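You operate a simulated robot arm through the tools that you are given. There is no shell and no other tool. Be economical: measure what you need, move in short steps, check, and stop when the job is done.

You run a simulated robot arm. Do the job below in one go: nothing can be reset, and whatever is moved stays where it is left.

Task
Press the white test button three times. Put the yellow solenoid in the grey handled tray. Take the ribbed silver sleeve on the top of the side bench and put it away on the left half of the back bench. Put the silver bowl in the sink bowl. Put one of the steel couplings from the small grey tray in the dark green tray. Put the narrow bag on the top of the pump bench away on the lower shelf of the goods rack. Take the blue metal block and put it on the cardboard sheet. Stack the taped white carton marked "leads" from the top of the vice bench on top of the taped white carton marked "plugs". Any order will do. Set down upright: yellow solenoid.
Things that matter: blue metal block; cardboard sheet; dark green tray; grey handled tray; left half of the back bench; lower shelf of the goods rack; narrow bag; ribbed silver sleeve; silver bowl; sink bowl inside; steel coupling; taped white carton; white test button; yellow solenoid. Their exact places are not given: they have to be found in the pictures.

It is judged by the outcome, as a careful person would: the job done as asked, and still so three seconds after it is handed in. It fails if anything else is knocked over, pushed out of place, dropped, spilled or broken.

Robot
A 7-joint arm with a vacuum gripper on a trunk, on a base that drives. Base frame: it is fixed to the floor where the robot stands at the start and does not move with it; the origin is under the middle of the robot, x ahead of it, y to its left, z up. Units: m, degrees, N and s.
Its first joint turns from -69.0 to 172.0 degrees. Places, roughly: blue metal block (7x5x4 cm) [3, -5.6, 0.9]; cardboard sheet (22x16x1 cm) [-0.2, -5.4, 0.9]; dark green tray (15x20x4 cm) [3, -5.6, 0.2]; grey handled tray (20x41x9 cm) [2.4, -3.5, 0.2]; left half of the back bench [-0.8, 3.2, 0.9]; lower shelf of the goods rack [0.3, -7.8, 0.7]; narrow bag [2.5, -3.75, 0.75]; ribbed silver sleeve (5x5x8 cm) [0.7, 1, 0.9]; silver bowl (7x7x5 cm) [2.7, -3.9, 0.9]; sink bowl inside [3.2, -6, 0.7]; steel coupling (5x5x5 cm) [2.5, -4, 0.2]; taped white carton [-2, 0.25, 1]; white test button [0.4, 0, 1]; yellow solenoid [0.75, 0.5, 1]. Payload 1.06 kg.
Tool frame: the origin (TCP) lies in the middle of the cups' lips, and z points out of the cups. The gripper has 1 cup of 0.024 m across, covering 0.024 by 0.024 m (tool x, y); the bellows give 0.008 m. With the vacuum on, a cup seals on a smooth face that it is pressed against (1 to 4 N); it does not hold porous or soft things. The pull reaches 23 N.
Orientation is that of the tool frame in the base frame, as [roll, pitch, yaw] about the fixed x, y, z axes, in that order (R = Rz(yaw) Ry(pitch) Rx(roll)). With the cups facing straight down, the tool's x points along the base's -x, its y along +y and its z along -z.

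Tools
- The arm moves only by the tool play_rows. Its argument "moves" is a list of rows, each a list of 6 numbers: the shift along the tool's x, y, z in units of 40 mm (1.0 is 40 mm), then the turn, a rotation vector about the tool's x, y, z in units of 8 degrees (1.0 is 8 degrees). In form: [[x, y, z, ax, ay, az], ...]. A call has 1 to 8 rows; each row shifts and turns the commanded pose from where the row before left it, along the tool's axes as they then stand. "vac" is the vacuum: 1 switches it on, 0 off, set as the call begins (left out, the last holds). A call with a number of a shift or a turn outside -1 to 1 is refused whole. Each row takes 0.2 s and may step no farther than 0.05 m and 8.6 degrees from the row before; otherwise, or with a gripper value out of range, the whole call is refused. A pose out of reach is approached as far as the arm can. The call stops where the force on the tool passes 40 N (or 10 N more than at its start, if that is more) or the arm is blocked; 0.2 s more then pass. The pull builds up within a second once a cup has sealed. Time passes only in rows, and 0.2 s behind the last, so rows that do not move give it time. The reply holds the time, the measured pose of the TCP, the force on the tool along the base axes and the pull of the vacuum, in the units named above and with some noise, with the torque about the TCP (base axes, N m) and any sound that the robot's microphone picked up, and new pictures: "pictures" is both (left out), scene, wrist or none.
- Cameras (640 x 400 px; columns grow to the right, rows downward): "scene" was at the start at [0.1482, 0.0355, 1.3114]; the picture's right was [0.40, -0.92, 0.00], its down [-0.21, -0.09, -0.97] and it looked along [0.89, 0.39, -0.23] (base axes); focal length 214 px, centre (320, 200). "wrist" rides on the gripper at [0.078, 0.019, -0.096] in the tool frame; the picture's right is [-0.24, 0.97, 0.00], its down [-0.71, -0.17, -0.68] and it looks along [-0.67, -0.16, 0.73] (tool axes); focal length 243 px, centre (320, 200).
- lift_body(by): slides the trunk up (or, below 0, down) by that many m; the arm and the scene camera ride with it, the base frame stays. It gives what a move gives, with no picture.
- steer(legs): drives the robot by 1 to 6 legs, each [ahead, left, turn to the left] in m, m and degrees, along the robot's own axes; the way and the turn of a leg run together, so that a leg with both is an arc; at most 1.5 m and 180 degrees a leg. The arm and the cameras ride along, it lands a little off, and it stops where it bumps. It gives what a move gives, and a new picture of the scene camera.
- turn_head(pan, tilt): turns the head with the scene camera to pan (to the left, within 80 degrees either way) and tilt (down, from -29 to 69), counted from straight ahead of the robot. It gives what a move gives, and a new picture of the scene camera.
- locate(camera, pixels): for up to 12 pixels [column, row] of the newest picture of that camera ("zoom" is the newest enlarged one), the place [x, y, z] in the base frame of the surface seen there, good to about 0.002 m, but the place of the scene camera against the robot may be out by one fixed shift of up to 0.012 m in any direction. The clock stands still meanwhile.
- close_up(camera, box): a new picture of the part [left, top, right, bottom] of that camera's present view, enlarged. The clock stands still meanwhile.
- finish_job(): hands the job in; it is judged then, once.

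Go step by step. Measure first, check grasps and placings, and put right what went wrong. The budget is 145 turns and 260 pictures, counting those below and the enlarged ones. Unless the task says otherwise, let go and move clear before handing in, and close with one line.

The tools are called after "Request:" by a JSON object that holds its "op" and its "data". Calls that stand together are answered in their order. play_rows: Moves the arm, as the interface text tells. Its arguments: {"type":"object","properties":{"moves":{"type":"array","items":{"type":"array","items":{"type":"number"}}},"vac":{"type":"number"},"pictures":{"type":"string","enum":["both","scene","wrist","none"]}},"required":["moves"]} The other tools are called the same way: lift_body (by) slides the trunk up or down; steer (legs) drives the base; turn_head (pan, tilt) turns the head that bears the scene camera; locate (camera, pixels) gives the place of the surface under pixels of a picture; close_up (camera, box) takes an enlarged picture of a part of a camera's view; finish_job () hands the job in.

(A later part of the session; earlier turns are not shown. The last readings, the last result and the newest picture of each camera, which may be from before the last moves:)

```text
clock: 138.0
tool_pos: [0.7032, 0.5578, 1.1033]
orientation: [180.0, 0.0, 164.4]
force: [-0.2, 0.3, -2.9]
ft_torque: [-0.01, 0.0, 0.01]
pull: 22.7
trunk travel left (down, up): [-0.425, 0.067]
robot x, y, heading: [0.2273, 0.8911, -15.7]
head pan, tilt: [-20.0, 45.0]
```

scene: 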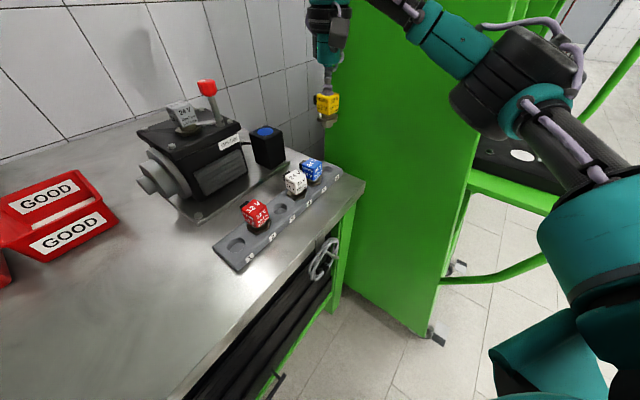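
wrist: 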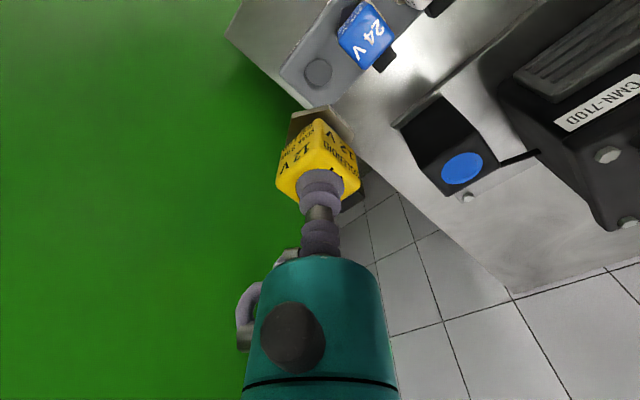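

Solenoid is out. Retract toward the robot over the bench's front.

Request:
{"op": "play_rows", "data": {"moves": [[0.95, 0.34, -0.2, 0, 0, 0], [0.95, 0.34, -0.3, 0, 0, 0], [0.95, 0.34, -0.4, 0, 0, 0], [0.95, 0.34, -0.4, 0, 0, 0], [0.95, 0.34, -0.4, 0, 0, 0], [0.95, 0.34, -0.4, 0, 0, 0], [0.5, 0.9, -0.4, 0, 0, 0], [0, 0.9, -0.4, 0, 0, 0]], "pictures": "none"}}

Request:
{"op": "play_rows", "data": {"moves": [[0.2, 0.9, 0, 0, 0, 0], [0.2, 0.9, 0, 0, 0, 0], [0.2, 0.9, 0, 0, 0, 0], [0.2, 0.9, 0, 0, 0, 0]], "pictures": "wrist"}}

Request:
{"op": "steer", "data": {"legs": [[-0.7, 0, 0], [0, 0, -75]]}}

Request:
{"op": "turn_head", "data": {"pan": 20, "tilt": 15}}

```text
clock: 139.8
tool_pos: [0.5058, 0.7646, 1.2145]
orientation: [-179.3, -0.2, 164.6]
force: [4.8, -16.3, -16.5]
ft_torque: [0.87, -0.7, 1.06]
pull: 23.3
trunk travel left (down, up): [-0.425, 0.067]
robot x, y, heading: [0.2286, 0.8895, -15.5]
head pan, tilt: [-20.0, 45.0]
stopped in row 8: the force on the tool passed its limit at 54 N (the readings are from after the stop); the commanded pose is now the measured one
```

```text
clock: 140.1
tool_pos: [0.5092, 0.7709, 1.2144]
orientation: [-179.0, -0.2, 164.3]
force: [4.3, -15.6, -16.0]
ft_torque: [0.77, -0.71, 0.98]
pull: 23.0
trunk travel left (down, up): [-0.425, 0.067]
robot x, y, heading: [0.2275, 0.8904, -15.6]
head pan, tilt: [-20.0, 45.0]
stopped in row 1: the force on the tool passed its limit at 52 N (the readings are from after the stop); the commanded pose is now the measured one
```

wrist: 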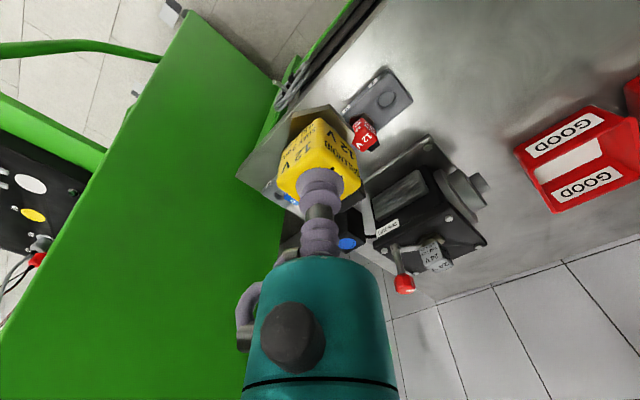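

```text
clock: 147.2
tool_pos: [-0.4892, 0.7776, 1.2159]
orientation: [-179.2, -0.2, 89.0]
force: [-10.2, -15.8, -19.3]
ft_torque: [-0.05, -0.31, 0.3]
pull: 23.9
trunk travel left (down, up): [-0.425, 0.067]
robot x, y, heading: [-0.4441, 1.0774, -90.4]
head pan, tilt: [-20.0, 45.0]
```

scene: 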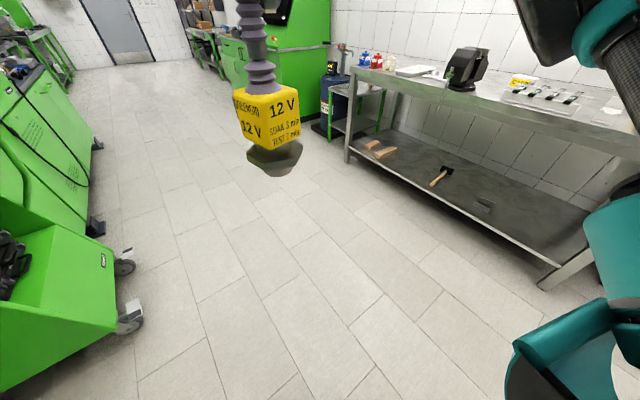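

```text
clock: 148.3
tool_pos: [-0.4895, 0.7772, 1.2158]
orientation: [-179.2, -0.3, 89.1]
force: [-0.3, 0.7, -2.1]
ft_torque: [0.0, 0.05, 0.0]
pull: 22.9
trunk travel left (down, up): [-0.425, 0.067]
robot x, y, heading: [-0.443, 1.0809, -90.9]
head pan, tilt: [20.0, 15.0]
```

scene: 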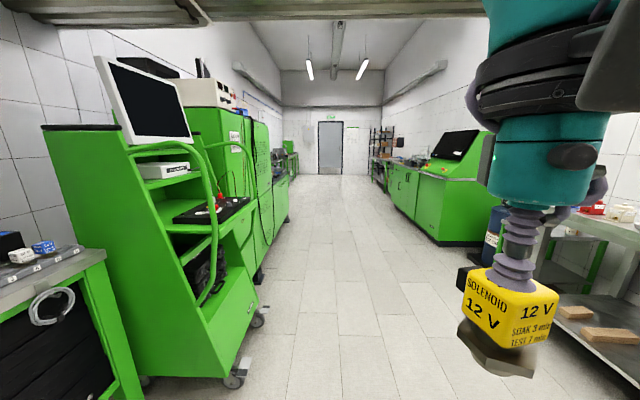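

The hand briefly pressed against the robot's own head (it eased once the head turned); the solenoid is still held (pull 22.9). The corridor runs at heading about -71°; I'll drive along it toward the pump bench.

Request:
{"op": "steer", "data": {"legs": [[0, 0, 19], [0.5, -0.15, 0], [1.5, 0, 0], [1.3, 0, 0]]}}

Request:
{"op": "turn_head", "data": {"pan": 35, "tilt": 25}}

```text
clock: 165.5
tool_pos: [0.531, -2.3868, 1.2149]
orientation: [-179.2, -0.1, 109.0]
force: [0.1, 0.5, -1.8]
ft_torque: [0.05, 0.02, -0.01]
pull: 22.6
trunk travel left (down, up): [-0.425, 0.067]
robot x, y, heading: [0.4692, -2.0882, -70.5]
head pan, tilt: [20.0, 15.0]
```

scene: 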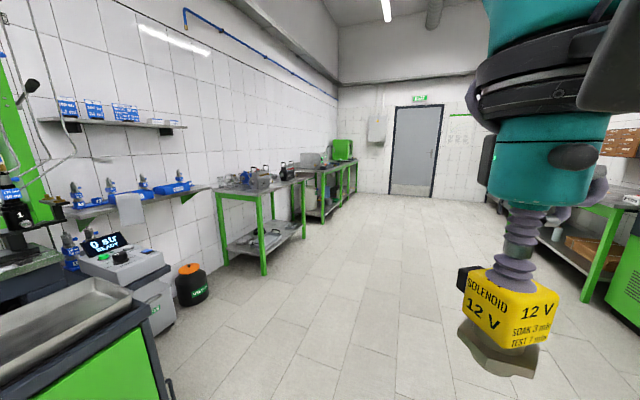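

```text
clock: 166.2
tool_pos: [0.531, -2.3852, 1.2152]
orientation: [-179.2, -0.2, 109.1]
force: [-0.4, 0.0, -2.2]
ft_torque: [0.01, -0.01, -0.02]
pull: 23.0
trunk travel left (down, up): [-0.425, 0.067]
robot x, y, heading: [0.468, -2.0865, -70.7]
head pan, tilt: [35.0, 25.0]
```

scene: 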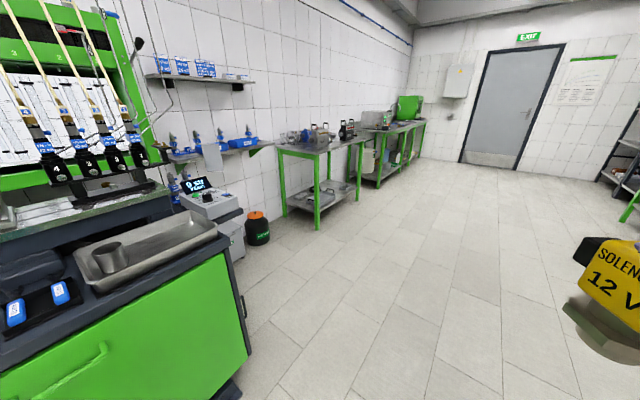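

Request:
{"op": "close_up", "data": {"camera": "scene", "box": [260, 90, 440, 230]}}

Request:
{"op": "locate", "data": {"camera": "scene", "pixels": [[320, 150], [317, 228], [362, 180], [280, 147], [285, 210], [318, 192], [380, 185], [258, 240], [235, 270], [330, 250]]}}

```text
2.86 times, centred on (350, 160) of scene
```

zoom: 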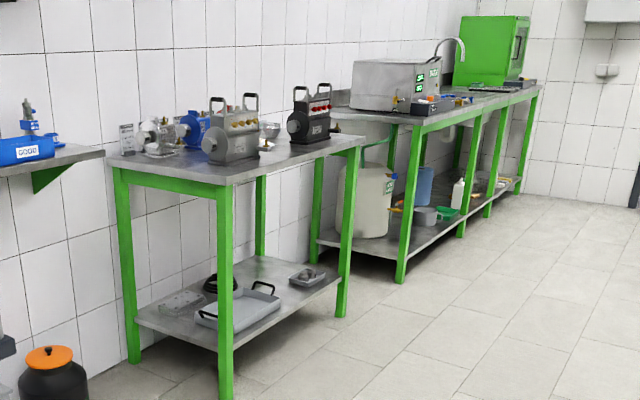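

```text
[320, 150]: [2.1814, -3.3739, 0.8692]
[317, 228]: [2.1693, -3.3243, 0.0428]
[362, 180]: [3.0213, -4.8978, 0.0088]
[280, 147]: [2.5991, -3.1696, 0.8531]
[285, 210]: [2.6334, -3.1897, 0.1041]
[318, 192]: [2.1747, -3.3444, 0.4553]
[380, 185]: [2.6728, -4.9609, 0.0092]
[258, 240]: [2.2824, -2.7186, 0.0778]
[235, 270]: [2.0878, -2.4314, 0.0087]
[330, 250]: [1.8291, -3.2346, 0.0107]
```

The grey handled tray is on the lower shelf of the green pump bench (zoom (240,310)). Driving in front of it and turning to face it.

Request:
{"op": "steer", "data": {"legs": [[1.3, 0, 0], [0.65, 0, 0], [0, 0, 90], [0.6, 0, 0]]}}

Request:
{"op": "turn_head", "data": {"pan": 15, "tilt": 35}}

```text
clock: 182.8
tool_pos: [1.9894, -3.6523, 1.2167]
orientation: [-179.1, -0.1, -160.1]
force: [-0.1, 0.1, -2.2]
ft_torque: [0.01, 0.0, 0.02]
pull: 22.6
trunk travel left (down, up): [-0.425, 0.067]
robot x, y, heading: [1.6919, -3.7184, 20.0]
head pan, tilt: [35.0, 25.0]
```

scene: 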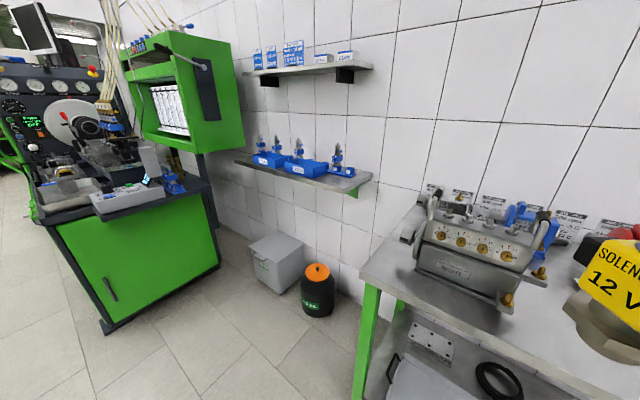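

```text
clock: 183.7
tool_pos: [1.9892, -3.6522, 1.2146]
orientation: [-179.3, -0.2, -160.1]
force: [0.3, -0.4, -2.3]
ft_torque: [-0.01, -0.01, 0.02]
pull: 23.4
trunk travel left (down, up): [-0.425, 0.067]
robot x, y, heading: [1.6874, -3.7154, 20.1]
head pan, tilt: [15.0, 35.0]
```

scene: 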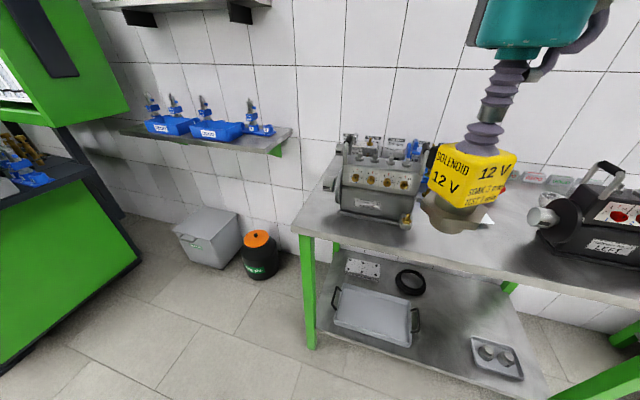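

Request:
{"op": "locate", "data": {"camera": "scene", "pixels": [[373, 315], [340, 290], [408, 325], [335, 325], [405, 345], [340, 240], [420, 258], [310, 345], [487, 350], [505, 357], [497, 375], [480, 215]]}}

Request:
{"op": "close_up", "data": {"camera": "scene", "box": [300, 240, 560, 400]}}

```text
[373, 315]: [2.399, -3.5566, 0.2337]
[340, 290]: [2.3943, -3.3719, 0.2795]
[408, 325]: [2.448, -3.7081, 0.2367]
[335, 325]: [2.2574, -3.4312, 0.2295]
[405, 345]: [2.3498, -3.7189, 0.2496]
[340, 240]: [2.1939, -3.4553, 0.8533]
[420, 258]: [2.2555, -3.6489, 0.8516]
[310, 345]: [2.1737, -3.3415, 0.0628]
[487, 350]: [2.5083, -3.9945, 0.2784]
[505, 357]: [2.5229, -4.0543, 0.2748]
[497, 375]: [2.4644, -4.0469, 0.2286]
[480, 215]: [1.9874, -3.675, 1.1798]
```

```text
2.46 times, centred on (430, 320) of scene
```

zoom: 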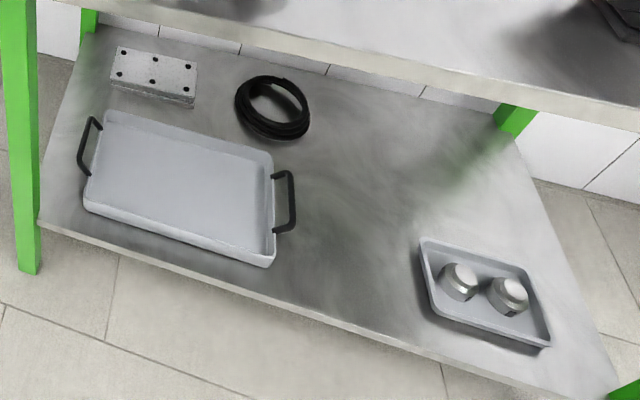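

Tray floor is at about z 0.223, centre [2.385,-3.54], about 0.16 m inside the bench's front edge. I'll lower the trunk here in front of the bench and bring the tool down low.

Request:
{"op": "lift_body", "data": {"by": -0.42}}

Request:
{"op": "play_rows", "data": {"moves": [[0, 0, 1, 0, 0, 0], [0, 0, 1, 0, 0, 0], [0, 0, 1, 0, 0, 0], [0, 0, 1, 0, 0, 0], [0, 0, 1, 0, 0, 0], [0, 0, 1, 0, 0, 0], [0, 0, 1, 0, 0, 0], [0, 0, 1, 0, 0, 0]], "pictures": "scene"}}

```text
refused: -0.42 is not a number from -0.4 to 0.4
```

```text
clock: 185.5
tool_pos: [1.9897, -3.6567, 0.8951]
orientation: [-179.1, -0.2, -160.0]
force: [0.4, 0.7, -3.0]
ft_torque: [-0.02, 0.02, 0.0]
pull: 23.0
trunk travel left (down, up): [-0.425, 0.067]
robot x, y, heading: [1.6934, -3.7154, 20.1]
head pan, tilt: [15.0, 35.0]
```

scene: 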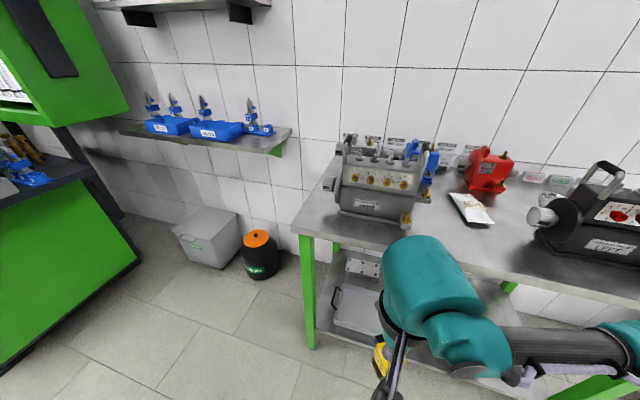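

Request:
{"op": "lift_body", "data": {"by": -0.4}}

Request:
{"op": "turn_head", "data": {"pan": 0, "tilt": 40}}

```text
clock: 189.3
tool_pos: [1.9674, -3.6653, 0.4127]
orientation: [-179.1, -23.2, -160.1]
force: [-0.7, 0.4, -1.4]
ft_torque: [0.01, 0.01, 0.0]
pull: 23.3
trunk travel left (down, up): [-0.025, 0.467]
robot x, y, heading: [1.689, -3.7148, 20.3]
head pan, tilt: [15.0, 35.0]
```

```text
clock: 190.1
tool_pos: [1.9672, -3.6638, 0.4132]
orientation: [-179.1, -23.3, -160.1]
force: [1.1, -0.2, -1.3]
ft_torque: [0.02, -0.02, 0.01]
pull: 22.9
trunk travel left (down, up): [-0.025, 0.467]
robot x, y, heading: [1.6934, -3.7166, 20.0]
head pan, tilt: [0.0, 40.0]
```

scene: 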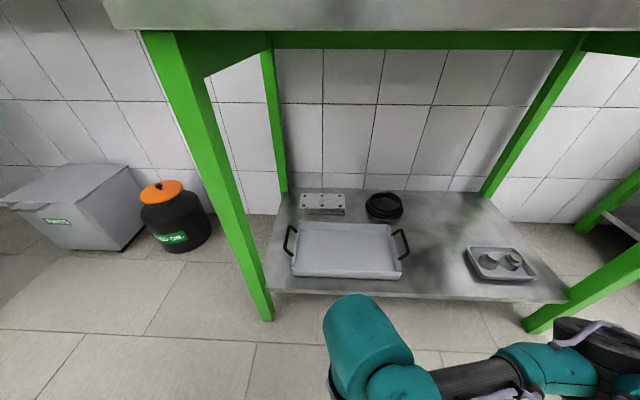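

The tool came out tilted by 23° after lowering. I'll level it while moving slightly outward and up.

Request:
{"op": "play_rows", "data": {"moves": [[0, 0, 0, 0, -0.967, 0], [0, 0, 0, 0, -0.967, 0], [0, 0, 0, -0.11, -0.967, 0], [0, 0, 0, 0, 0, 0]]}}

```text
clock: 191.1
tool_pos: [1.9797, -3.6415, 0.3889]
orientation: [179.9, -0.1, -159.9]
force: [-0.6, -0.1, -2.4]
ft_torque: [0.0, -0.05, 0.03]
pull: 23.1
out of reach, approached as far as the arm can: row 1, 2, 3
trunk travel left (down, up): [-0.025, 0.467]
robot x, y, heading: [1.6918, -3.7198, 20.1]
head pan, tilt: [0.0, 40.0]
```

scene: 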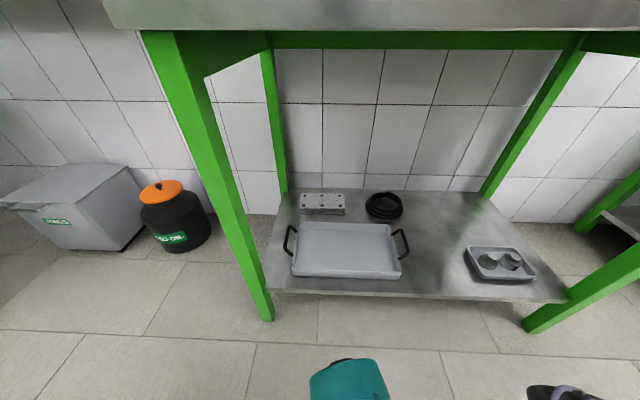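
wrist: 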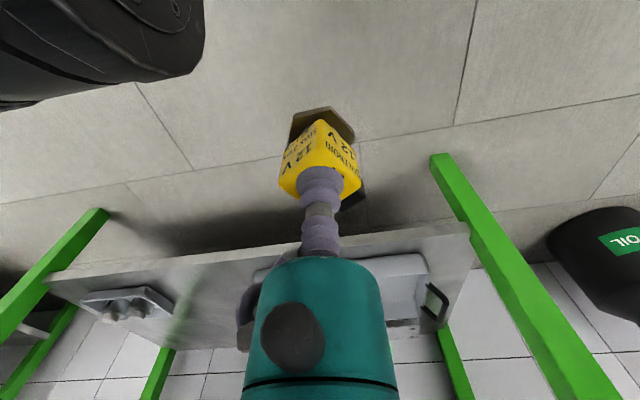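

Leveled at z 0.389. Testing reach ahead at this height (still outside the bench).

Request:
{"op": "play_rows", "data": {"moves": [[-1, 0, 0, 0, 0, 0], [-1, 0, 0, 0, 0, 0], [-1, 0, 0, 0, 0, 0], [0, 0, 0, 0, 0, 0]], "pictures": "scene"}}

```text
clock: 192.1
tool_pos: [2.0917, -3.6011, 0.3896]
orientation: [179.9, 0.0, -159.9]
force: [-0.7, 0.0, -2.5]
ft_torque: [-0.02, 0.0, -0.03]
pull: 22.7
trunk travel left (down, up): [-0.025, 0.467]
robot x, y, heading: [1.6908, -3.7159, 20.1]
head pan, tilt: [0.0, 40.0]
```

scene: 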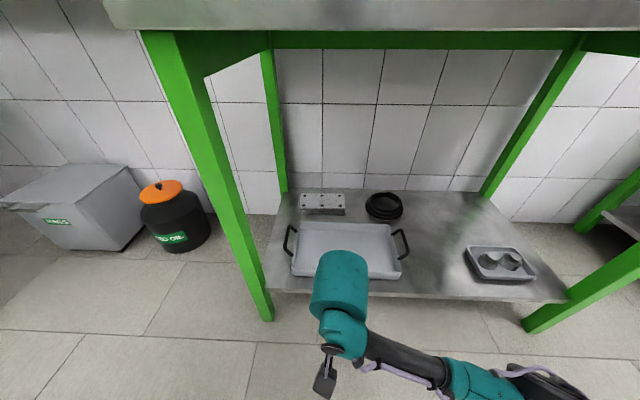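

Reach holds. Drive in 0.25 m so the solenoid comes over the tray.

Request:
{"op": "steer", "data": {"legs": [[0.25, 0, 0]]}}

Request:
{"op": "turn_head", "data": {"pan": 5, "tilt": 60}}

Request:
{"op": "close_up", "data": {"camera": "wrist", "box": [0, 0, 640, 400]}}

```text
clock: 193.9
tool_pos: [2.33, -3.513, 0.3907]
orientation: [179.9, -0.1, -159.9]
force: [0.0, -0.2, -2.7]
ft_torque: [0.03, 0.01, 0.02]
pull: 22.8
trunk travel left (down, up): [-0.025, 0.467]
robot x, y, heading: [1.9294, -3.6306, 20.0]
head pan, tilt: [0.0, 40.0]
```

scene: 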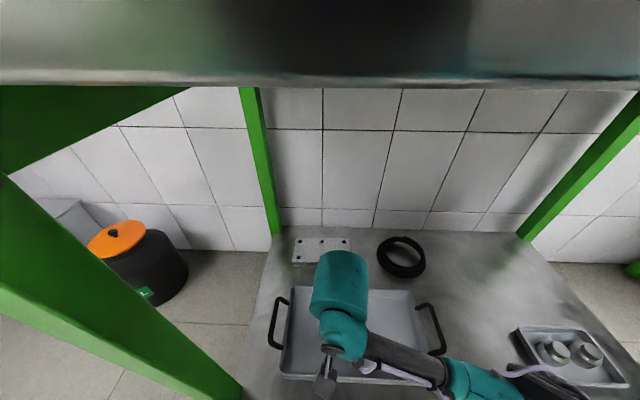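

```text
clock: 194.7
tool_pos: [2.3292, -3.5163, 0.3908]
orientation: [179.9, 0.2, -160.0]
force: [0.3, 0.2, -1.6]
ft_torque: [0.0, 0.03, -0.01]
pull: 23.0
trunk travel left (down, up): [-0.025, 0.467]
robot x, y, heading: [1.9231, -3.6312, 20.0]
head pan, tilt: [5.0, 60.0]
```

scene: 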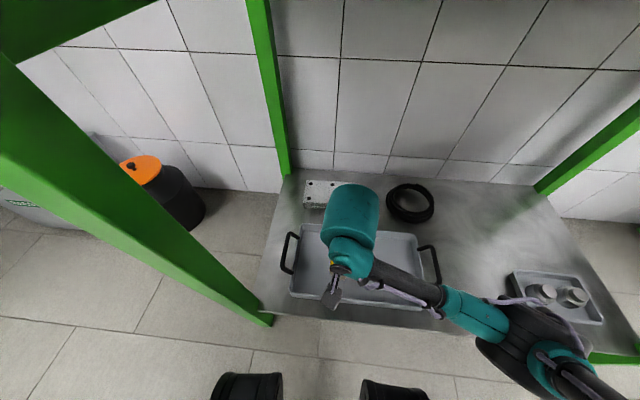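

```text
1.00 times, centred on (320, 200) of wrist (not enlarged: the box is as wide or as high as the picture)
```

zoom: 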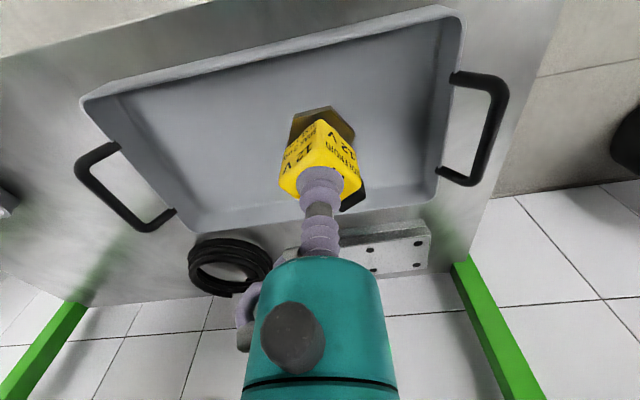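

Request:
{"op": "locate", "data": {"camera": "wrist", "pixels": [[240, 130], [400, 100], [120, 105], [440, 20], [195, 225], [430, 190], [260, 180], [380, 170], [320, 110], [340, 118], [318, 140], [300, 180]]}}

Request:
{"op": "close_up", "data": {"camera": "wrist", "box": [260, 90, 380, 220]}}

```text
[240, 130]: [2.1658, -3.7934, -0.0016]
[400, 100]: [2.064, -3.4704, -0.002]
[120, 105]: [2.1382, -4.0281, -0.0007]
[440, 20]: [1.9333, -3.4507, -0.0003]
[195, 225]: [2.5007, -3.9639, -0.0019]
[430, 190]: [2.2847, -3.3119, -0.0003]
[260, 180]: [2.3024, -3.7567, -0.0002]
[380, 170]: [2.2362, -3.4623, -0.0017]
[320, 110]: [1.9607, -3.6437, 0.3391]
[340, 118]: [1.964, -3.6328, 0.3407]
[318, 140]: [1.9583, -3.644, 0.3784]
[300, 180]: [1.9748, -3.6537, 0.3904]
```

```text
3.08 times, centred on (320, 155) of wrist
```

zoom: 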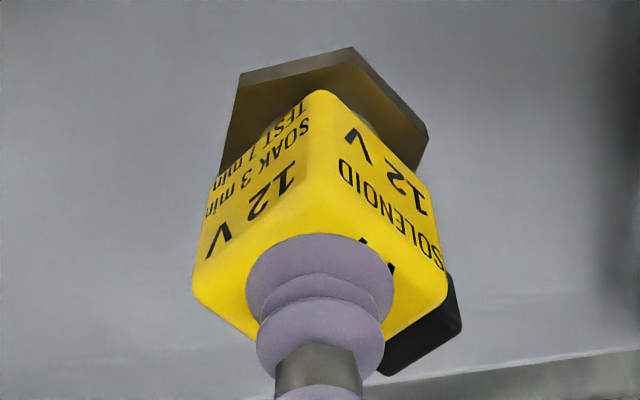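

Request:
{"op": "locate", "data": {"camera": "zoom", "pixels": [[100, 100], [150, 200], [400, 60], [520, 200], [350, 55], [240, 90], [425, 130], [222, 160]]}}

Request:
{"op": "close_up", "data": {"camera": "scene", "box": [270, 200, 450, 340]}}

Request:
{"op": "locate", "data": {"camera": "scene", "pixels": [[305, 280], [400, 260], [400, 245], [310, 240], [390, 310], [300, 295], [415, 290], [355, 305]]}}

```text
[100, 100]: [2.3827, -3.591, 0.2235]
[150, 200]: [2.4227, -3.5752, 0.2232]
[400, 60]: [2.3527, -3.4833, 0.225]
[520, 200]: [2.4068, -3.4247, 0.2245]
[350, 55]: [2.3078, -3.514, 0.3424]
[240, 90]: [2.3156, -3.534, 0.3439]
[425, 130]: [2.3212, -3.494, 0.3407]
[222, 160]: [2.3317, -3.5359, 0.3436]
```

```text
2.86 times, centred on (360, 270) of scene
```

zoom: 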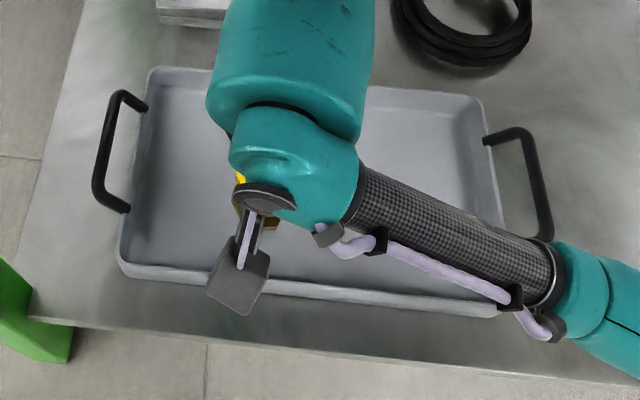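

```text
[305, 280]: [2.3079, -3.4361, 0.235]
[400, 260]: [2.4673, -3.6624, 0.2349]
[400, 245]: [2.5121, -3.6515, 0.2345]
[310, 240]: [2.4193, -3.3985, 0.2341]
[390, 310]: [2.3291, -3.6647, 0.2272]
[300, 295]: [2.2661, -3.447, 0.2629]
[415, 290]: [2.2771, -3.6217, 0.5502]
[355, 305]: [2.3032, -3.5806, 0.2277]
```

Tray floor is z 0.2235; solenoid flange hangs about 0.055 below the TCP. Shift to the tray's middle and go down to just above the floor.

Request:
{"op": "play_rows", "data": {"moves": [[-0.62, -0.37, 0, 0, 0, 0], [-0.62, -0.37, 0, 0, 0, 0], [0, 0, 0.8, 0, 0, 0], [0, 0, 0.8, 0, 0, 0], [0, 0, 0.6, 0, 0, 0], [0, 0, 0, 0, 0, 0]], "pictures": "wrist"}}

Request:
{"op": "close_up", "data": {"camera": "wrist", "box": [240, 80, 400, 200]}}

```text
clock: 196.1
tool_pos: [2.3847, -3.5254, 0.3029]
orientation: [179.9, 0.2, -160.0]
force: [1.1, -0.7, -3.1]
ft_torque: [0.0, 0.02, 0.03]
pull: 23.4
trunk travel left (down, up): [-0.025, 0.467]
robot x, y, heading: [1.9251, -3.6345, 19.9]
head pan, tilt: [5.0, 60.0]
```

wrist: 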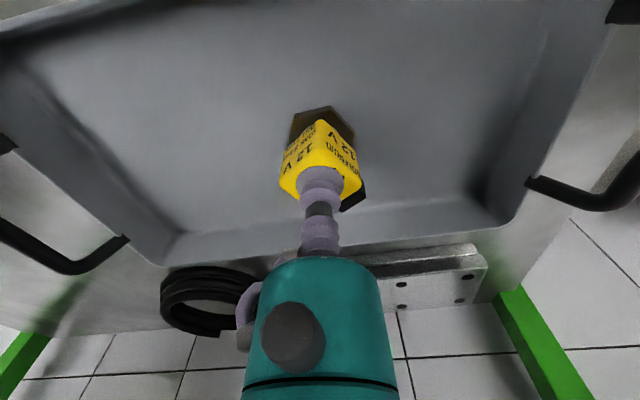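

```text
3.33 times, centred on (320, 140) of wrist
```

zoom: 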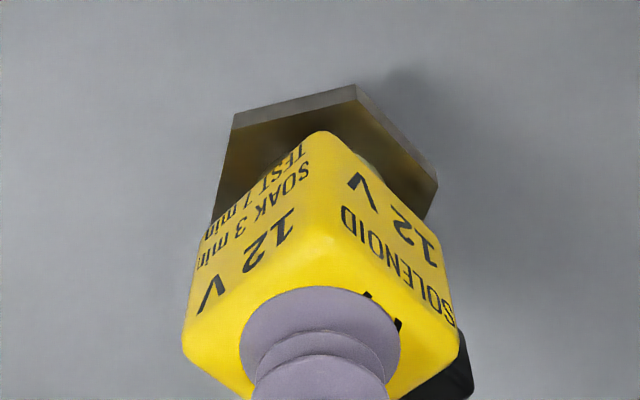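

Clear of the walls. Stepping down to find contact.

Request:
{"op": "play_rows", "data": {"moves": [[0, 0, 0.25, 0, 0, 0], [0, 0, 0.1, 0, 0, 0], [0, 0, 0.1, 0, 0, 0], [0, 0, 0, 0, 0, 0]], "pictures": "none"}}

```text
clock: 197.1
tool_pos: [2.3854, -3.5269, 0.2866]
orientation: [179.8, 0.4, -160.0]
force: [0.8, -2.1, 14.7]
ft_torque: [-0.01, -0.07, -0.02]
pull: 23.1
trunk travel left (down, up): [-0.025, 0.467]
robot x, y, heading: [1.9289, -3.6337, 19.9]
head pan, tilt: [5.0, 60.0]
```

Contact. Release, wait and rise.

Request:
{"op": "play_rows", "data": {"moves": [[0, 0, -0.05, 0, 0, 0], [0, 0, 0, 0, 0, 0], [0, 0, 0, 0, 0, 0], [0, 0, 0, 0, 0, 0], [0, 0, -0.2, 0, 0, 0], [0, 0, -0.8, 0, 0, 0], [0, 0, -1, 0, 0, 0], [0, 0, -0.6, 0, 0, 0]], "vac": 0}}

```text
clock: 198.9
tool_pos: [2.3849, -3.5251, 0.392]
orientation: [179.8, 0.2, -160.1]
force: [0.2, 0.0, 0.5]
ft_torque: [0.04, -0.01, 0.01]
pull: 0.1
trunk travel left (down, up): [-0.025, 0.467]
robot x, y, heading: [1.9294, -3.6284, 19.8]
head pan, tilt: [5.0, 60.0]
```

scene: 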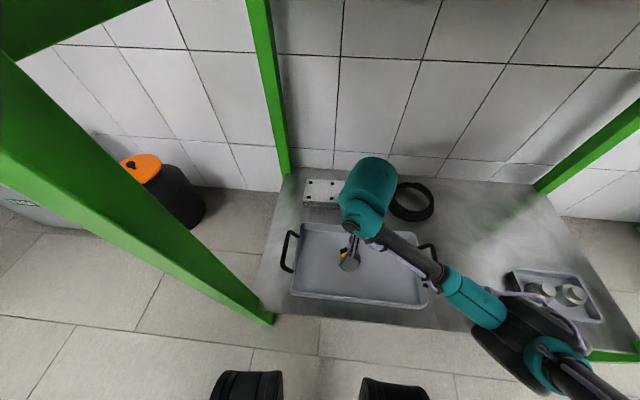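
wrist: 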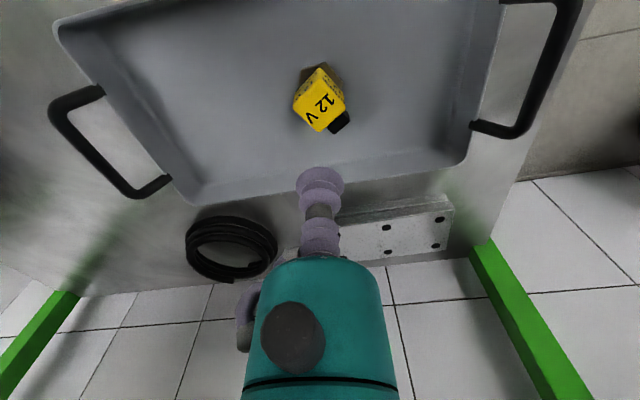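

The solenoid stands upright in the tray. Next, the coupling on the same shelf: back off, shift right and look.

Request:
{"op": "steer", "data": {"legs": [[-0.27, 0, 0], [0, -0.3, 0]]}}

Request:
{"op": "turn_head", "data": {"pan": -20, "tilt": 45}}

```text
clock: 203.7
tool_pos: [2.2316, -3.9003, 0.3912]
orientation: [179.9, 0.1, -159.8]
force: [-0.1, -0.2, -0.6]
ft_torque: [0.02, 0.0, -0.02]
pull: 0.1
trunk travel left (down, up): [-0.025, 0.467]
robot x, y, heading: [1.7725, -4.0077, 19.9]
head pan, tilt: [5.0, 60.0]
```

scene: 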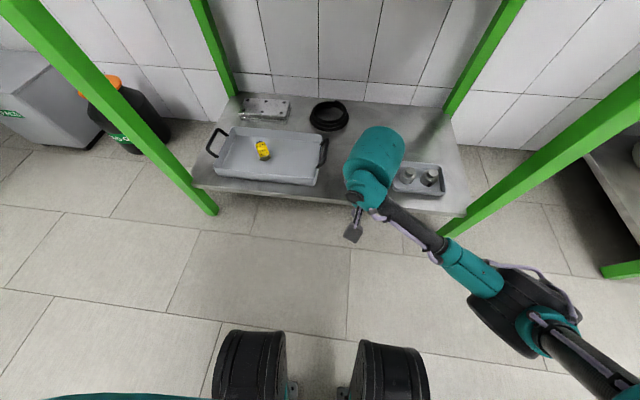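

```text
clock: 204.6
tool_pos: [2.2331, -3.9014, 0.3902]
orientation: [179.9, 0.0, -159.9]
force: [-0.1, 0.6, -0.2]
ft_torque: [0.0, -0.01, 0.02]
pull: 0.0
trunk travel left (down, up): [-0.025, 0.467]
robot x, y, heading: [1.7729, -4.0093, 19.9]
head pan, tilt: [-20.0, 45.0]
```

scene: 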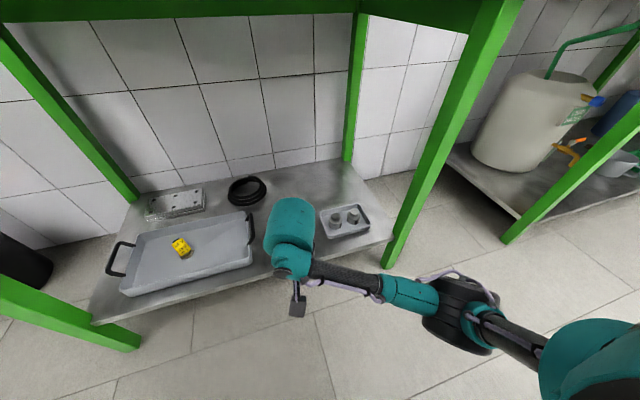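

Request:
{"op": "close_up", "data": {"camera": "scene", "box": [300, 180, 400, 260]}}

Request:
{"op": "locate", "data": {"camera": "zoom", "pixels": [[225, 195], [335, 175], [225, 230], [285, 290], [590, 360]]}}

Request:
{"op": "locate", "data": {"camera": "scene", "pixels": [[393, 262], [440, 160], [390, 180], [460, 320], [430, 330], [500, 300], [400, 290], [500, 30], [285, 230]]}}

```text
5.00 times, centred on (350, 220) of scene
```

zoom: 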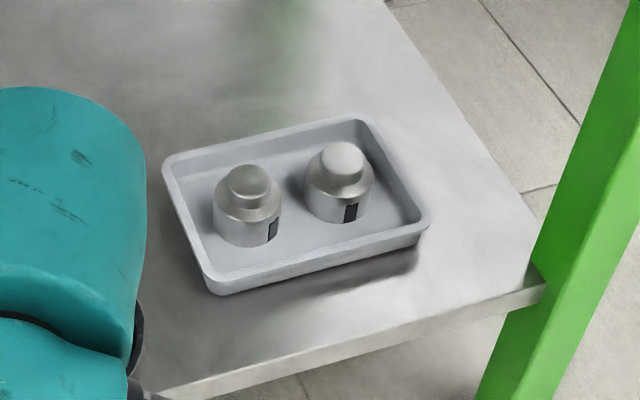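

```text
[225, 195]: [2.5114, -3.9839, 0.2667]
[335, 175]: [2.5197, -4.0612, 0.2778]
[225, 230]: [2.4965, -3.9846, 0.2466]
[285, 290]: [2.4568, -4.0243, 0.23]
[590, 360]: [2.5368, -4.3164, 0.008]
```

```text
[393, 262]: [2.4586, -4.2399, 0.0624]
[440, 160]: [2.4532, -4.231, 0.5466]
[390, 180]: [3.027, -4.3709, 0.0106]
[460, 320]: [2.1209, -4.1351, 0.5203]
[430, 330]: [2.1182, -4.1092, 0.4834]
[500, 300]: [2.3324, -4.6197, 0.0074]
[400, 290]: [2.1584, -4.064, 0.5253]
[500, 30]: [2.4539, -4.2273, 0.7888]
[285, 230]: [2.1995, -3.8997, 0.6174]
```

Right front leg stands at [2.456,-4.235], so I'll approach the couplings from the left, turned about -20°, to keep the elbow off the leg.

Request:
{"op": "steer", "data": {"legs": [[0, 0, -40], [-0.09, 0.3, 0]]}}

Request:
{"op": "turn_head", "data": {"pan": 0, "tilt": 45}}

```text
clock: 209.7
tool_pos: [2.2121, -3.9091, 0.3892]
orientation: [179.9, -0.1, 160.0]
force: [-0.1, -0.6, 0.5]
ft_torque: [-0.04, -0.01, 0.0]
pull: 0.1
trunk travel left (down, up): [-0.025, 0.467]
robot x, y, heading: [1.7939, -3.6918, -20.2]
head pan, tilt: [-20.0, 45.0]
```

scene: 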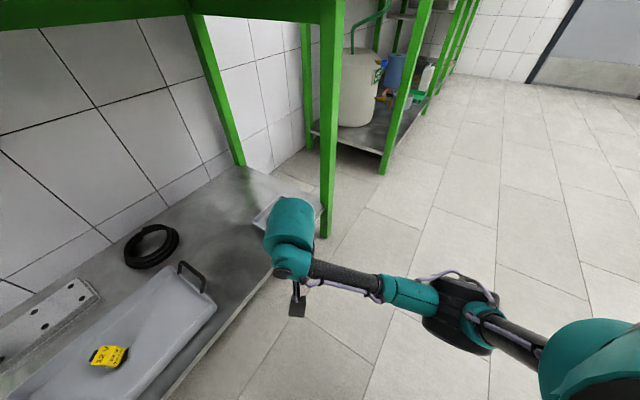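

```text
clock: 210.5
tool_pos: [2.2129, -3.9105, 0.39]
orientation: [180.0, 0.0, 159.9]
force: [0.1, 0.4, -0.1]
ft_torque: [0.0, 0.0, 0.0]
pull: 0.0
trunk travel left (down, up): [-0.025, 0.467]
robot x, y, heading: [1.7935, -3.6958, -20.3]
head pan, tilt: [0.0, 45.0]
```

scene: 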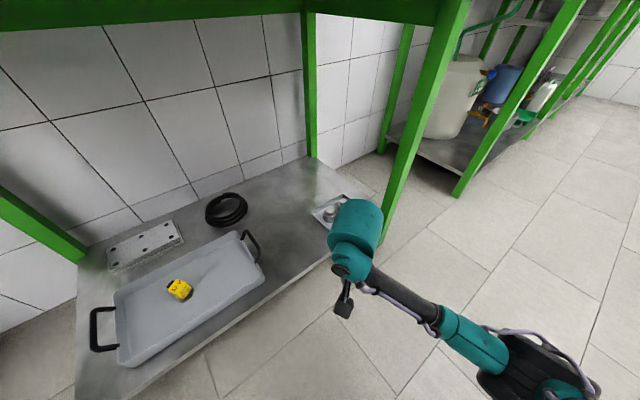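

Request:
{"op": "play_rows", "data": {"moves": [[-0.8, 0.3, 0, 0, 0, 0], [-0.8, 0.3, 0, 0, 0, 0], [0, 0, 0, 0, 0, 0]], "pictures": "none"}}

Request:
{"op": "steer", "data": {"legs": [[0.235, 0, 0]]}}

Request:
{"op": "close_up", "data": {"camera": "wrist", "box": [0, 0, 640, 400]}}

```text
clock: 211.3
tool_pos: [2.2819, -3.9097, 0.3907]
orientation: [179.9, 0.0, 159.9]
force: [-0.4, -0.3, 0.4]
ft_torque: [0.04, 0.02, -0.01]
pull: 0.1
trunk travel left (down, up): [-0.025, 0.467]
robot x, y, heading: [1.7926, -3.6986, -20.0]
head pan, tilt: [0.0, 45.0]
```

```text
clock: 213.0
tool_pos: [2.5012, -3.9907, 0.3904]
orientation: [179.9, 0.0, 159.9]
force: [0.0, 0.3, 1.2]
ft_torque: [-0.01, -0.04, 0.02]
pull: 0.0
trunk travel left (down, up): [-0.025, 0.467]
robot x, y, heading: [2.0126, -3.7792, -20.3]
head pan, tilt: [0.0, 45.0]
```

scene: 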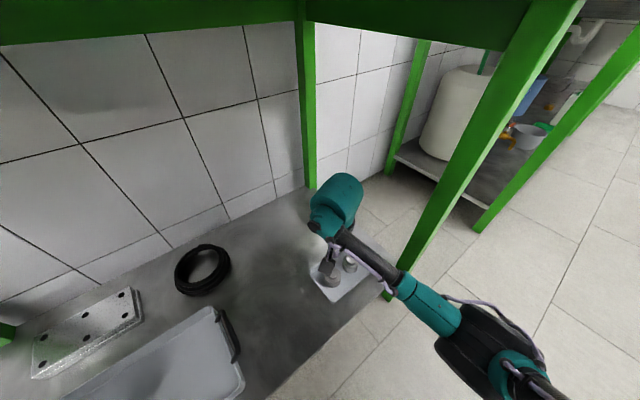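

```text
1.00 times, centred on (320, 200) of wrist (not enlarged: the box is as wide or as high as the picture)
```

zoom: 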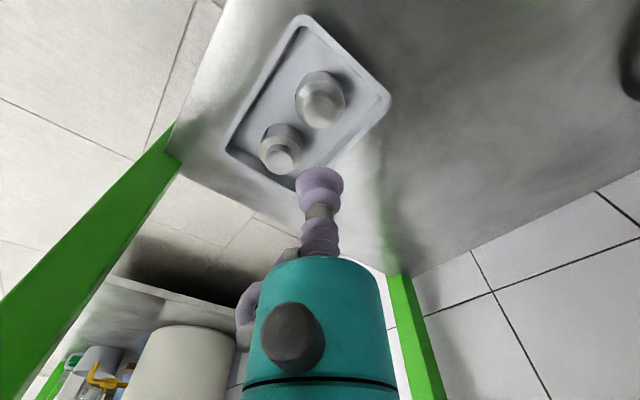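

Request:
{"op": "close_up", "data": {"camera": "wrist", "box": [250, 60, 370, 180]}}

Request:
{"op": "locate", "data": {"camera": "zoom", "pixels": [[270, 140], [210, 130], [335, 145], [275, 105], [270, 185], [105, 320], [60, 318], [140, 320], [270, 250]]}}

```text
3.33 times, centred on (310, 120) of wrist
```

zoom: 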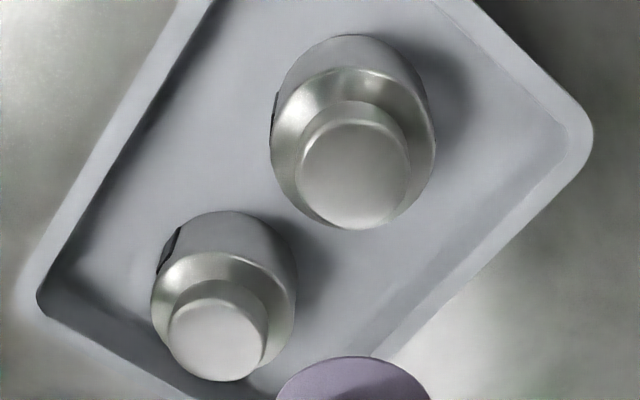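

```text
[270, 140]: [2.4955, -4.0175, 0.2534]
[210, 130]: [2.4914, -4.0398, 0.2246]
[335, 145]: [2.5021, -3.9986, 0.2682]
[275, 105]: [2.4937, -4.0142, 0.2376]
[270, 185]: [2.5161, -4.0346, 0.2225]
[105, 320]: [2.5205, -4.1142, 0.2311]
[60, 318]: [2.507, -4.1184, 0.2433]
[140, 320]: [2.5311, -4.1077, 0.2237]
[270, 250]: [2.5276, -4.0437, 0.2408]
```

Request:
{"op": "locate", "data": {"camera": "zoom", "pixels": [[352, 173], [304, 172], [403, 172], [352, 125], [352, 220], [218, 340]]}}

```text
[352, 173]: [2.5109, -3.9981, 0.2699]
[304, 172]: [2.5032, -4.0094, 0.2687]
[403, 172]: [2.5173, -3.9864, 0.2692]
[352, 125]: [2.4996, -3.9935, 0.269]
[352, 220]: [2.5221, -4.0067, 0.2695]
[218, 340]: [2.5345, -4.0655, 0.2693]
```

Coupling top centre [2.511,-3.999,0.269]. Go over it, down and grip.

Request:
{"op": "play_rows", "data": {"moves": [[-0.29, -0.106, 0, 0, 0, 0], [0, 0, 1, 0, 0, 0], [0, 0, 1, 0, 0, 0], [0, 0, 0.8, 0, 0, 0], [0, 0, 0.27, 0, 0, 0], [0, 0, 0, 0, 0, 0], [0, 0, 0, 0, 0, 0], [0, 0, 0, 0, 0, 0]], "vac": 1, "pictures": "wrist"}}

```text
clock: 214.8
tool_pos: [2.5121, -3.9999, 0.2671]
orientation: [179.9, 0.1, 159.9]
force: [4.1, -1.6, 9.2]
ft_torque: [-0.07, -0.04, 0.06]
pull: 23.5
trunk travel left (down, up): [-0.025, 0.467]
robot x, y, heading: [2.0163, -3.7765, -20.1]
head pan, tilt: [0.0, 45.0]
```

wrist: 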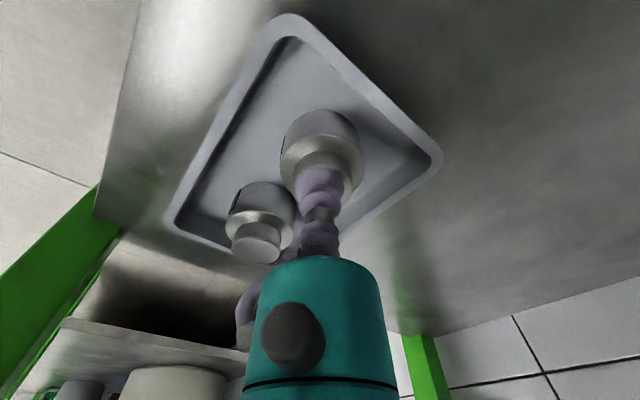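

Sealed. Lift straight up and back out.

Request:
{"op": "play_rows", "data": {"moves": [[0, 0, -0.3, 0, 0, 0], [0, 0, -0.7, 0, 0, 0], [0, 0, -1, 0, 0, 0], [0, 0, -1, 0, 0, 0], [0, 0, 0, 0, 0, 0]], "pictures": "wrist"}}

Request:
{"op": "steer", "data": {"legs": [[-0.4, 0, 0]]}}

```text
clock: 216.0
tool_pos: [2.5104, -4.0005, 0.3875]
orientation: [179.9, -0.1, 160.0]
force: [0.3, 0.4, -3.7]
ft_torque: [-0.02, 0.0, 0.0]
pull: 22.6
trunk travel left (down, up): [-0.025, 0.467]
robot x, y, heading: [2.0167, -3.774, -20.3]
head pan, tilt: [0.0, 45.0]
```

wrist: 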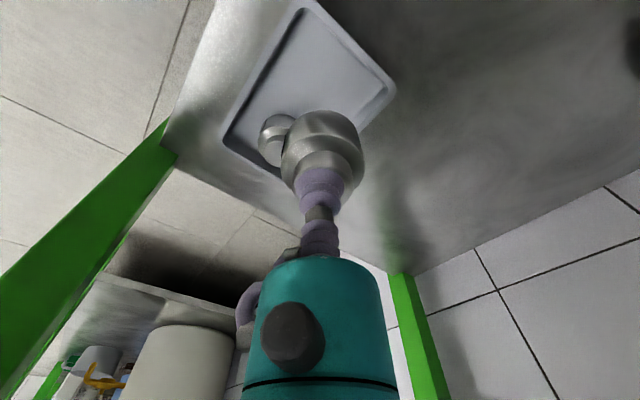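

```text
clock: 218.6
tool_pos: [2.1323, -3.8609, 0.3862]
orientation: [179.8, -0.1, 159.9]
force: [0.8, 0.5, -3.9]
ft_torque: [0.01, 0.01, -0.01]
pull: 22.4
trunk travel left (down, up): [-0.025, 0.467]
robot x, y, heading: [1.6345, -3.6401, -20.0]
head pan, tilt: [0.0, 45.0]
```

scene: 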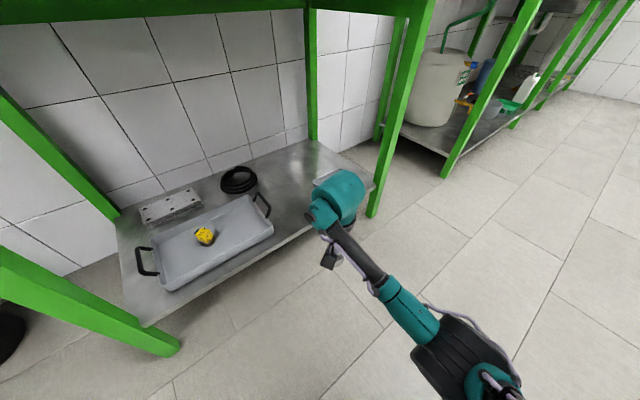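

Coupling held (−3.8 N). Driving along the corridor to the next bench, where the dark green tray should be on the lower shelf.

Request:
{"op": "steer", "data": {"legs": [[0, 0, -52], [1.2, 0, 0], [0.9, 0, 0], [0, 0, 70]]}}

Request:
{"op": "turn_head", "data": {"pan": 0, "tilt": 35}}

```text
clock: 234.4
tool_pos: [2.796, -5.7171, 0.3863]
orientation: [179.9, -0.1, 177.0]
force: [-0.4, 0.0, -3.2]
ft_torque: [0.01, -0.02, 0.0]
pull: 22.9
trunk travel left (down, up): [-0.025, 0.467]
robot x, y, heading: [2.2539, -5.6491, -2.9]
head pan, tilt: [0.0, 45.0]
```

scene: 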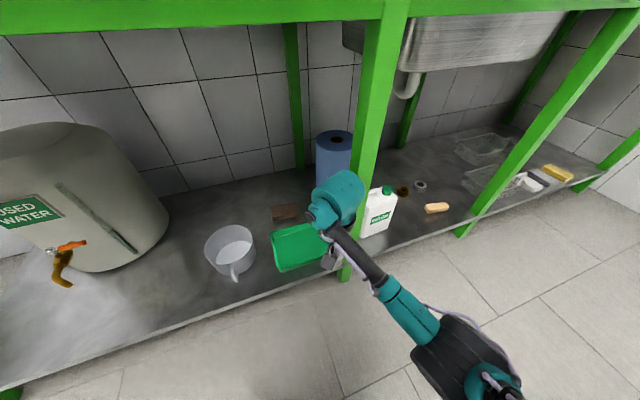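

```text
clock: 235.1
tool_pos: [2.7965, -5.7163, 0.3866]
orientation: [179.9, -0.1, 177.2]
force: [0.5, 0.0, -2.9]
ft_torque: [0.02, 0.02, 0.02]
pull: 23.0
trunk travel left (down, up): [-0.025, 0.467]
robot x, y, heading: [2.255, -5.6524, -2.9]
head pan, tilt: [0.0, 35.0]
```

scene: 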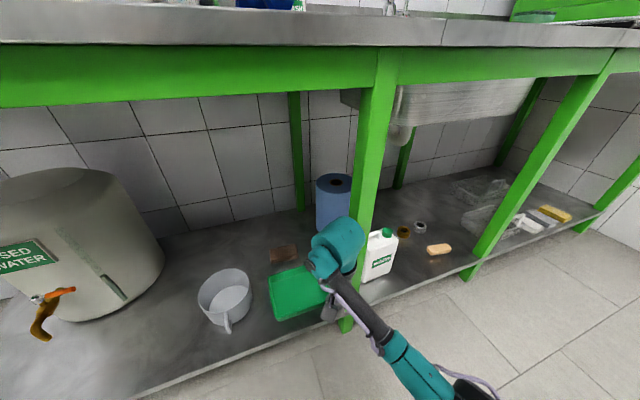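

Request:
{"op": "locate", "data": {"camera": "scene", "pixels": [[297, 292], [275, 282], [278, 318], [322, 298], [300, 268], [345, 322], [365, 150], [228, 300], [380, 255], [250, 345], [200, 365], [283, 253]]}}

Request:
{"op": "close_up", "data": {"camera": "scene", "box": [180, 220, 420, 370]}}

```text
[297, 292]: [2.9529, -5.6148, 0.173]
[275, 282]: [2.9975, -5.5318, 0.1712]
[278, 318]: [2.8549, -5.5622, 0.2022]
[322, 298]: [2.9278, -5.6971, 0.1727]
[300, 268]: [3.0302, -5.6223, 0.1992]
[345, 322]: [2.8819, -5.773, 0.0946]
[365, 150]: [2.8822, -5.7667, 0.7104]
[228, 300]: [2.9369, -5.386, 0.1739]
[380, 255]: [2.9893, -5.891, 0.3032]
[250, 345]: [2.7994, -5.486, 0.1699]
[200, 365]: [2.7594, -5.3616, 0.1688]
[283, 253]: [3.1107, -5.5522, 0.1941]
```

```text
2.67 times, centred on (300, 295) of scene
```

zoom: 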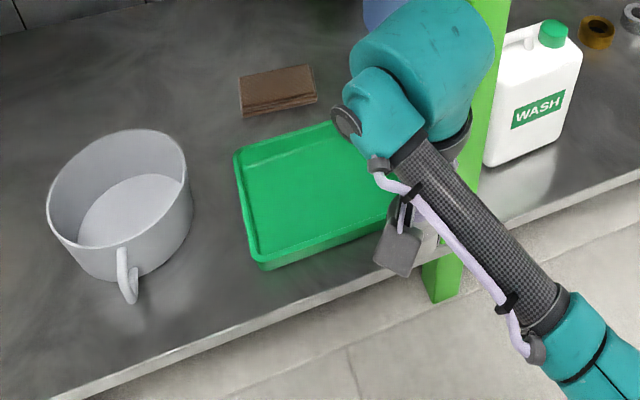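

Dark green tray centre ≈[2.945,-5.615], floor z≈0.162; a leg stands at [2.88,-5.77]. I'll use the same oblique approach.

Request:
{"op": "steer", "data": {"legs": [[-0.1, 0, 0], [0, 0, -17.2], [-0.06, 0.338, 0]]}}

Request:
{"op": "locate", "data": {"camera": "scene", "pixels": [[320, 300], [320, 250]]}}

```text
clock: 240.4
tool_pos: [2.7124, -5.533, 0.388]
orientation: [179.9, -0.1, 159.9]
force: [-0.2, -0.6, -4.0]
ft_torque: [0.0, 0.04, -0.04]
pull: 23.0
trunk travel left (down, up): [-0.025, 0.467]
robot x, y, heading: [2.2143, -5.308, -20.3]
head pan, tilt: [0.0, 35.0]
```

scene: 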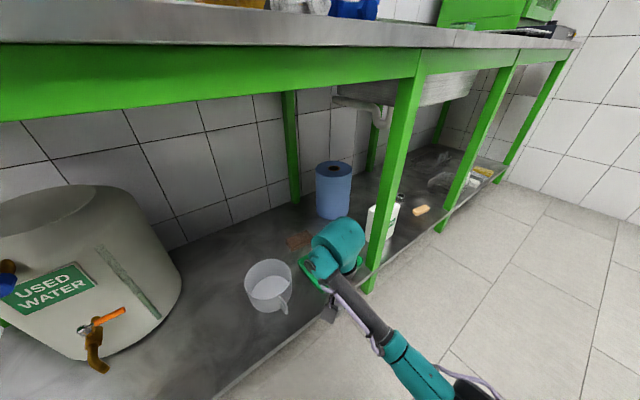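

```text
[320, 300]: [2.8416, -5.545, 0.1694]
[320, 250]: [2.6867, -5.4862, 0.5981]
```

Request:
{"op": "steer", "data": {"legs": [[0.25, 0, 0]]}}

Request:
{"op": "close_up", "data": {"camera": "wrist", "box": [0, 0, 640, 400]}}

Request:
{"op": "locate", "data": {"camera": "zoom", "pixels": [[260, 130], [400, 130], [320, 60], [250, 200], [390, 190], [200, 120], [440, 120]]}}

```text
clock: 242.2
tool_pos: [2.9453, -5.6188, 0.388]
orientation: [179.9, 0.0, 159.8]
force: [-0.2, 0.5, -3.0]
ft_torque: [0.0, -0.01, -0.01]
pull: 22.8
trunk travel left (down, up): [-0.025, 0.467]
robot x, y, heading: [2.446, -5.3949, -20.1]
head pan, tilt: [0.0, 35.0]
```

scene: 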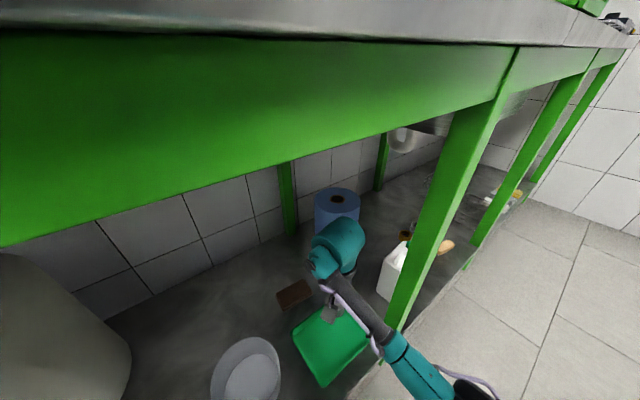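

```text
1.00 times, centred on (320, 200) of wrist (not enlarged: the box is as wide or as high as the picture)
```

zoom: 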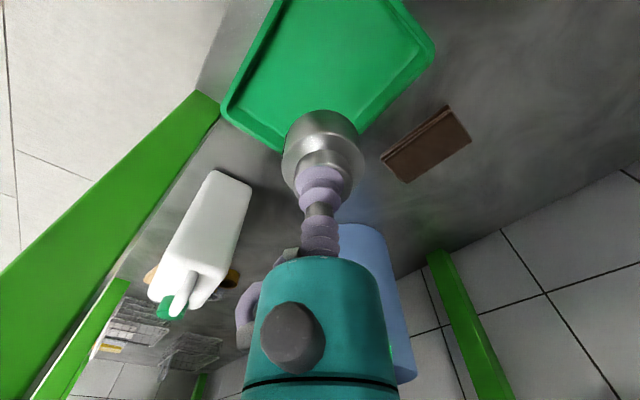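

```text
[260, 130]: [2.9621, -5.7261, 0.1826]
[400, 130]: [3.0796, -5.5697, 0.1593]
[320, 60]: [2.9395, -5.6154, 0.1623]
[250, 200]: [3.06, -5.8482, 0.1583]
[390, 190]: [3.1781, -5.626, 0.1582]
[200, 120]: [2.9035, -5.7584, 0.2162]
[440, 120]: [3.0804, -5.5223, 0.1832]
```

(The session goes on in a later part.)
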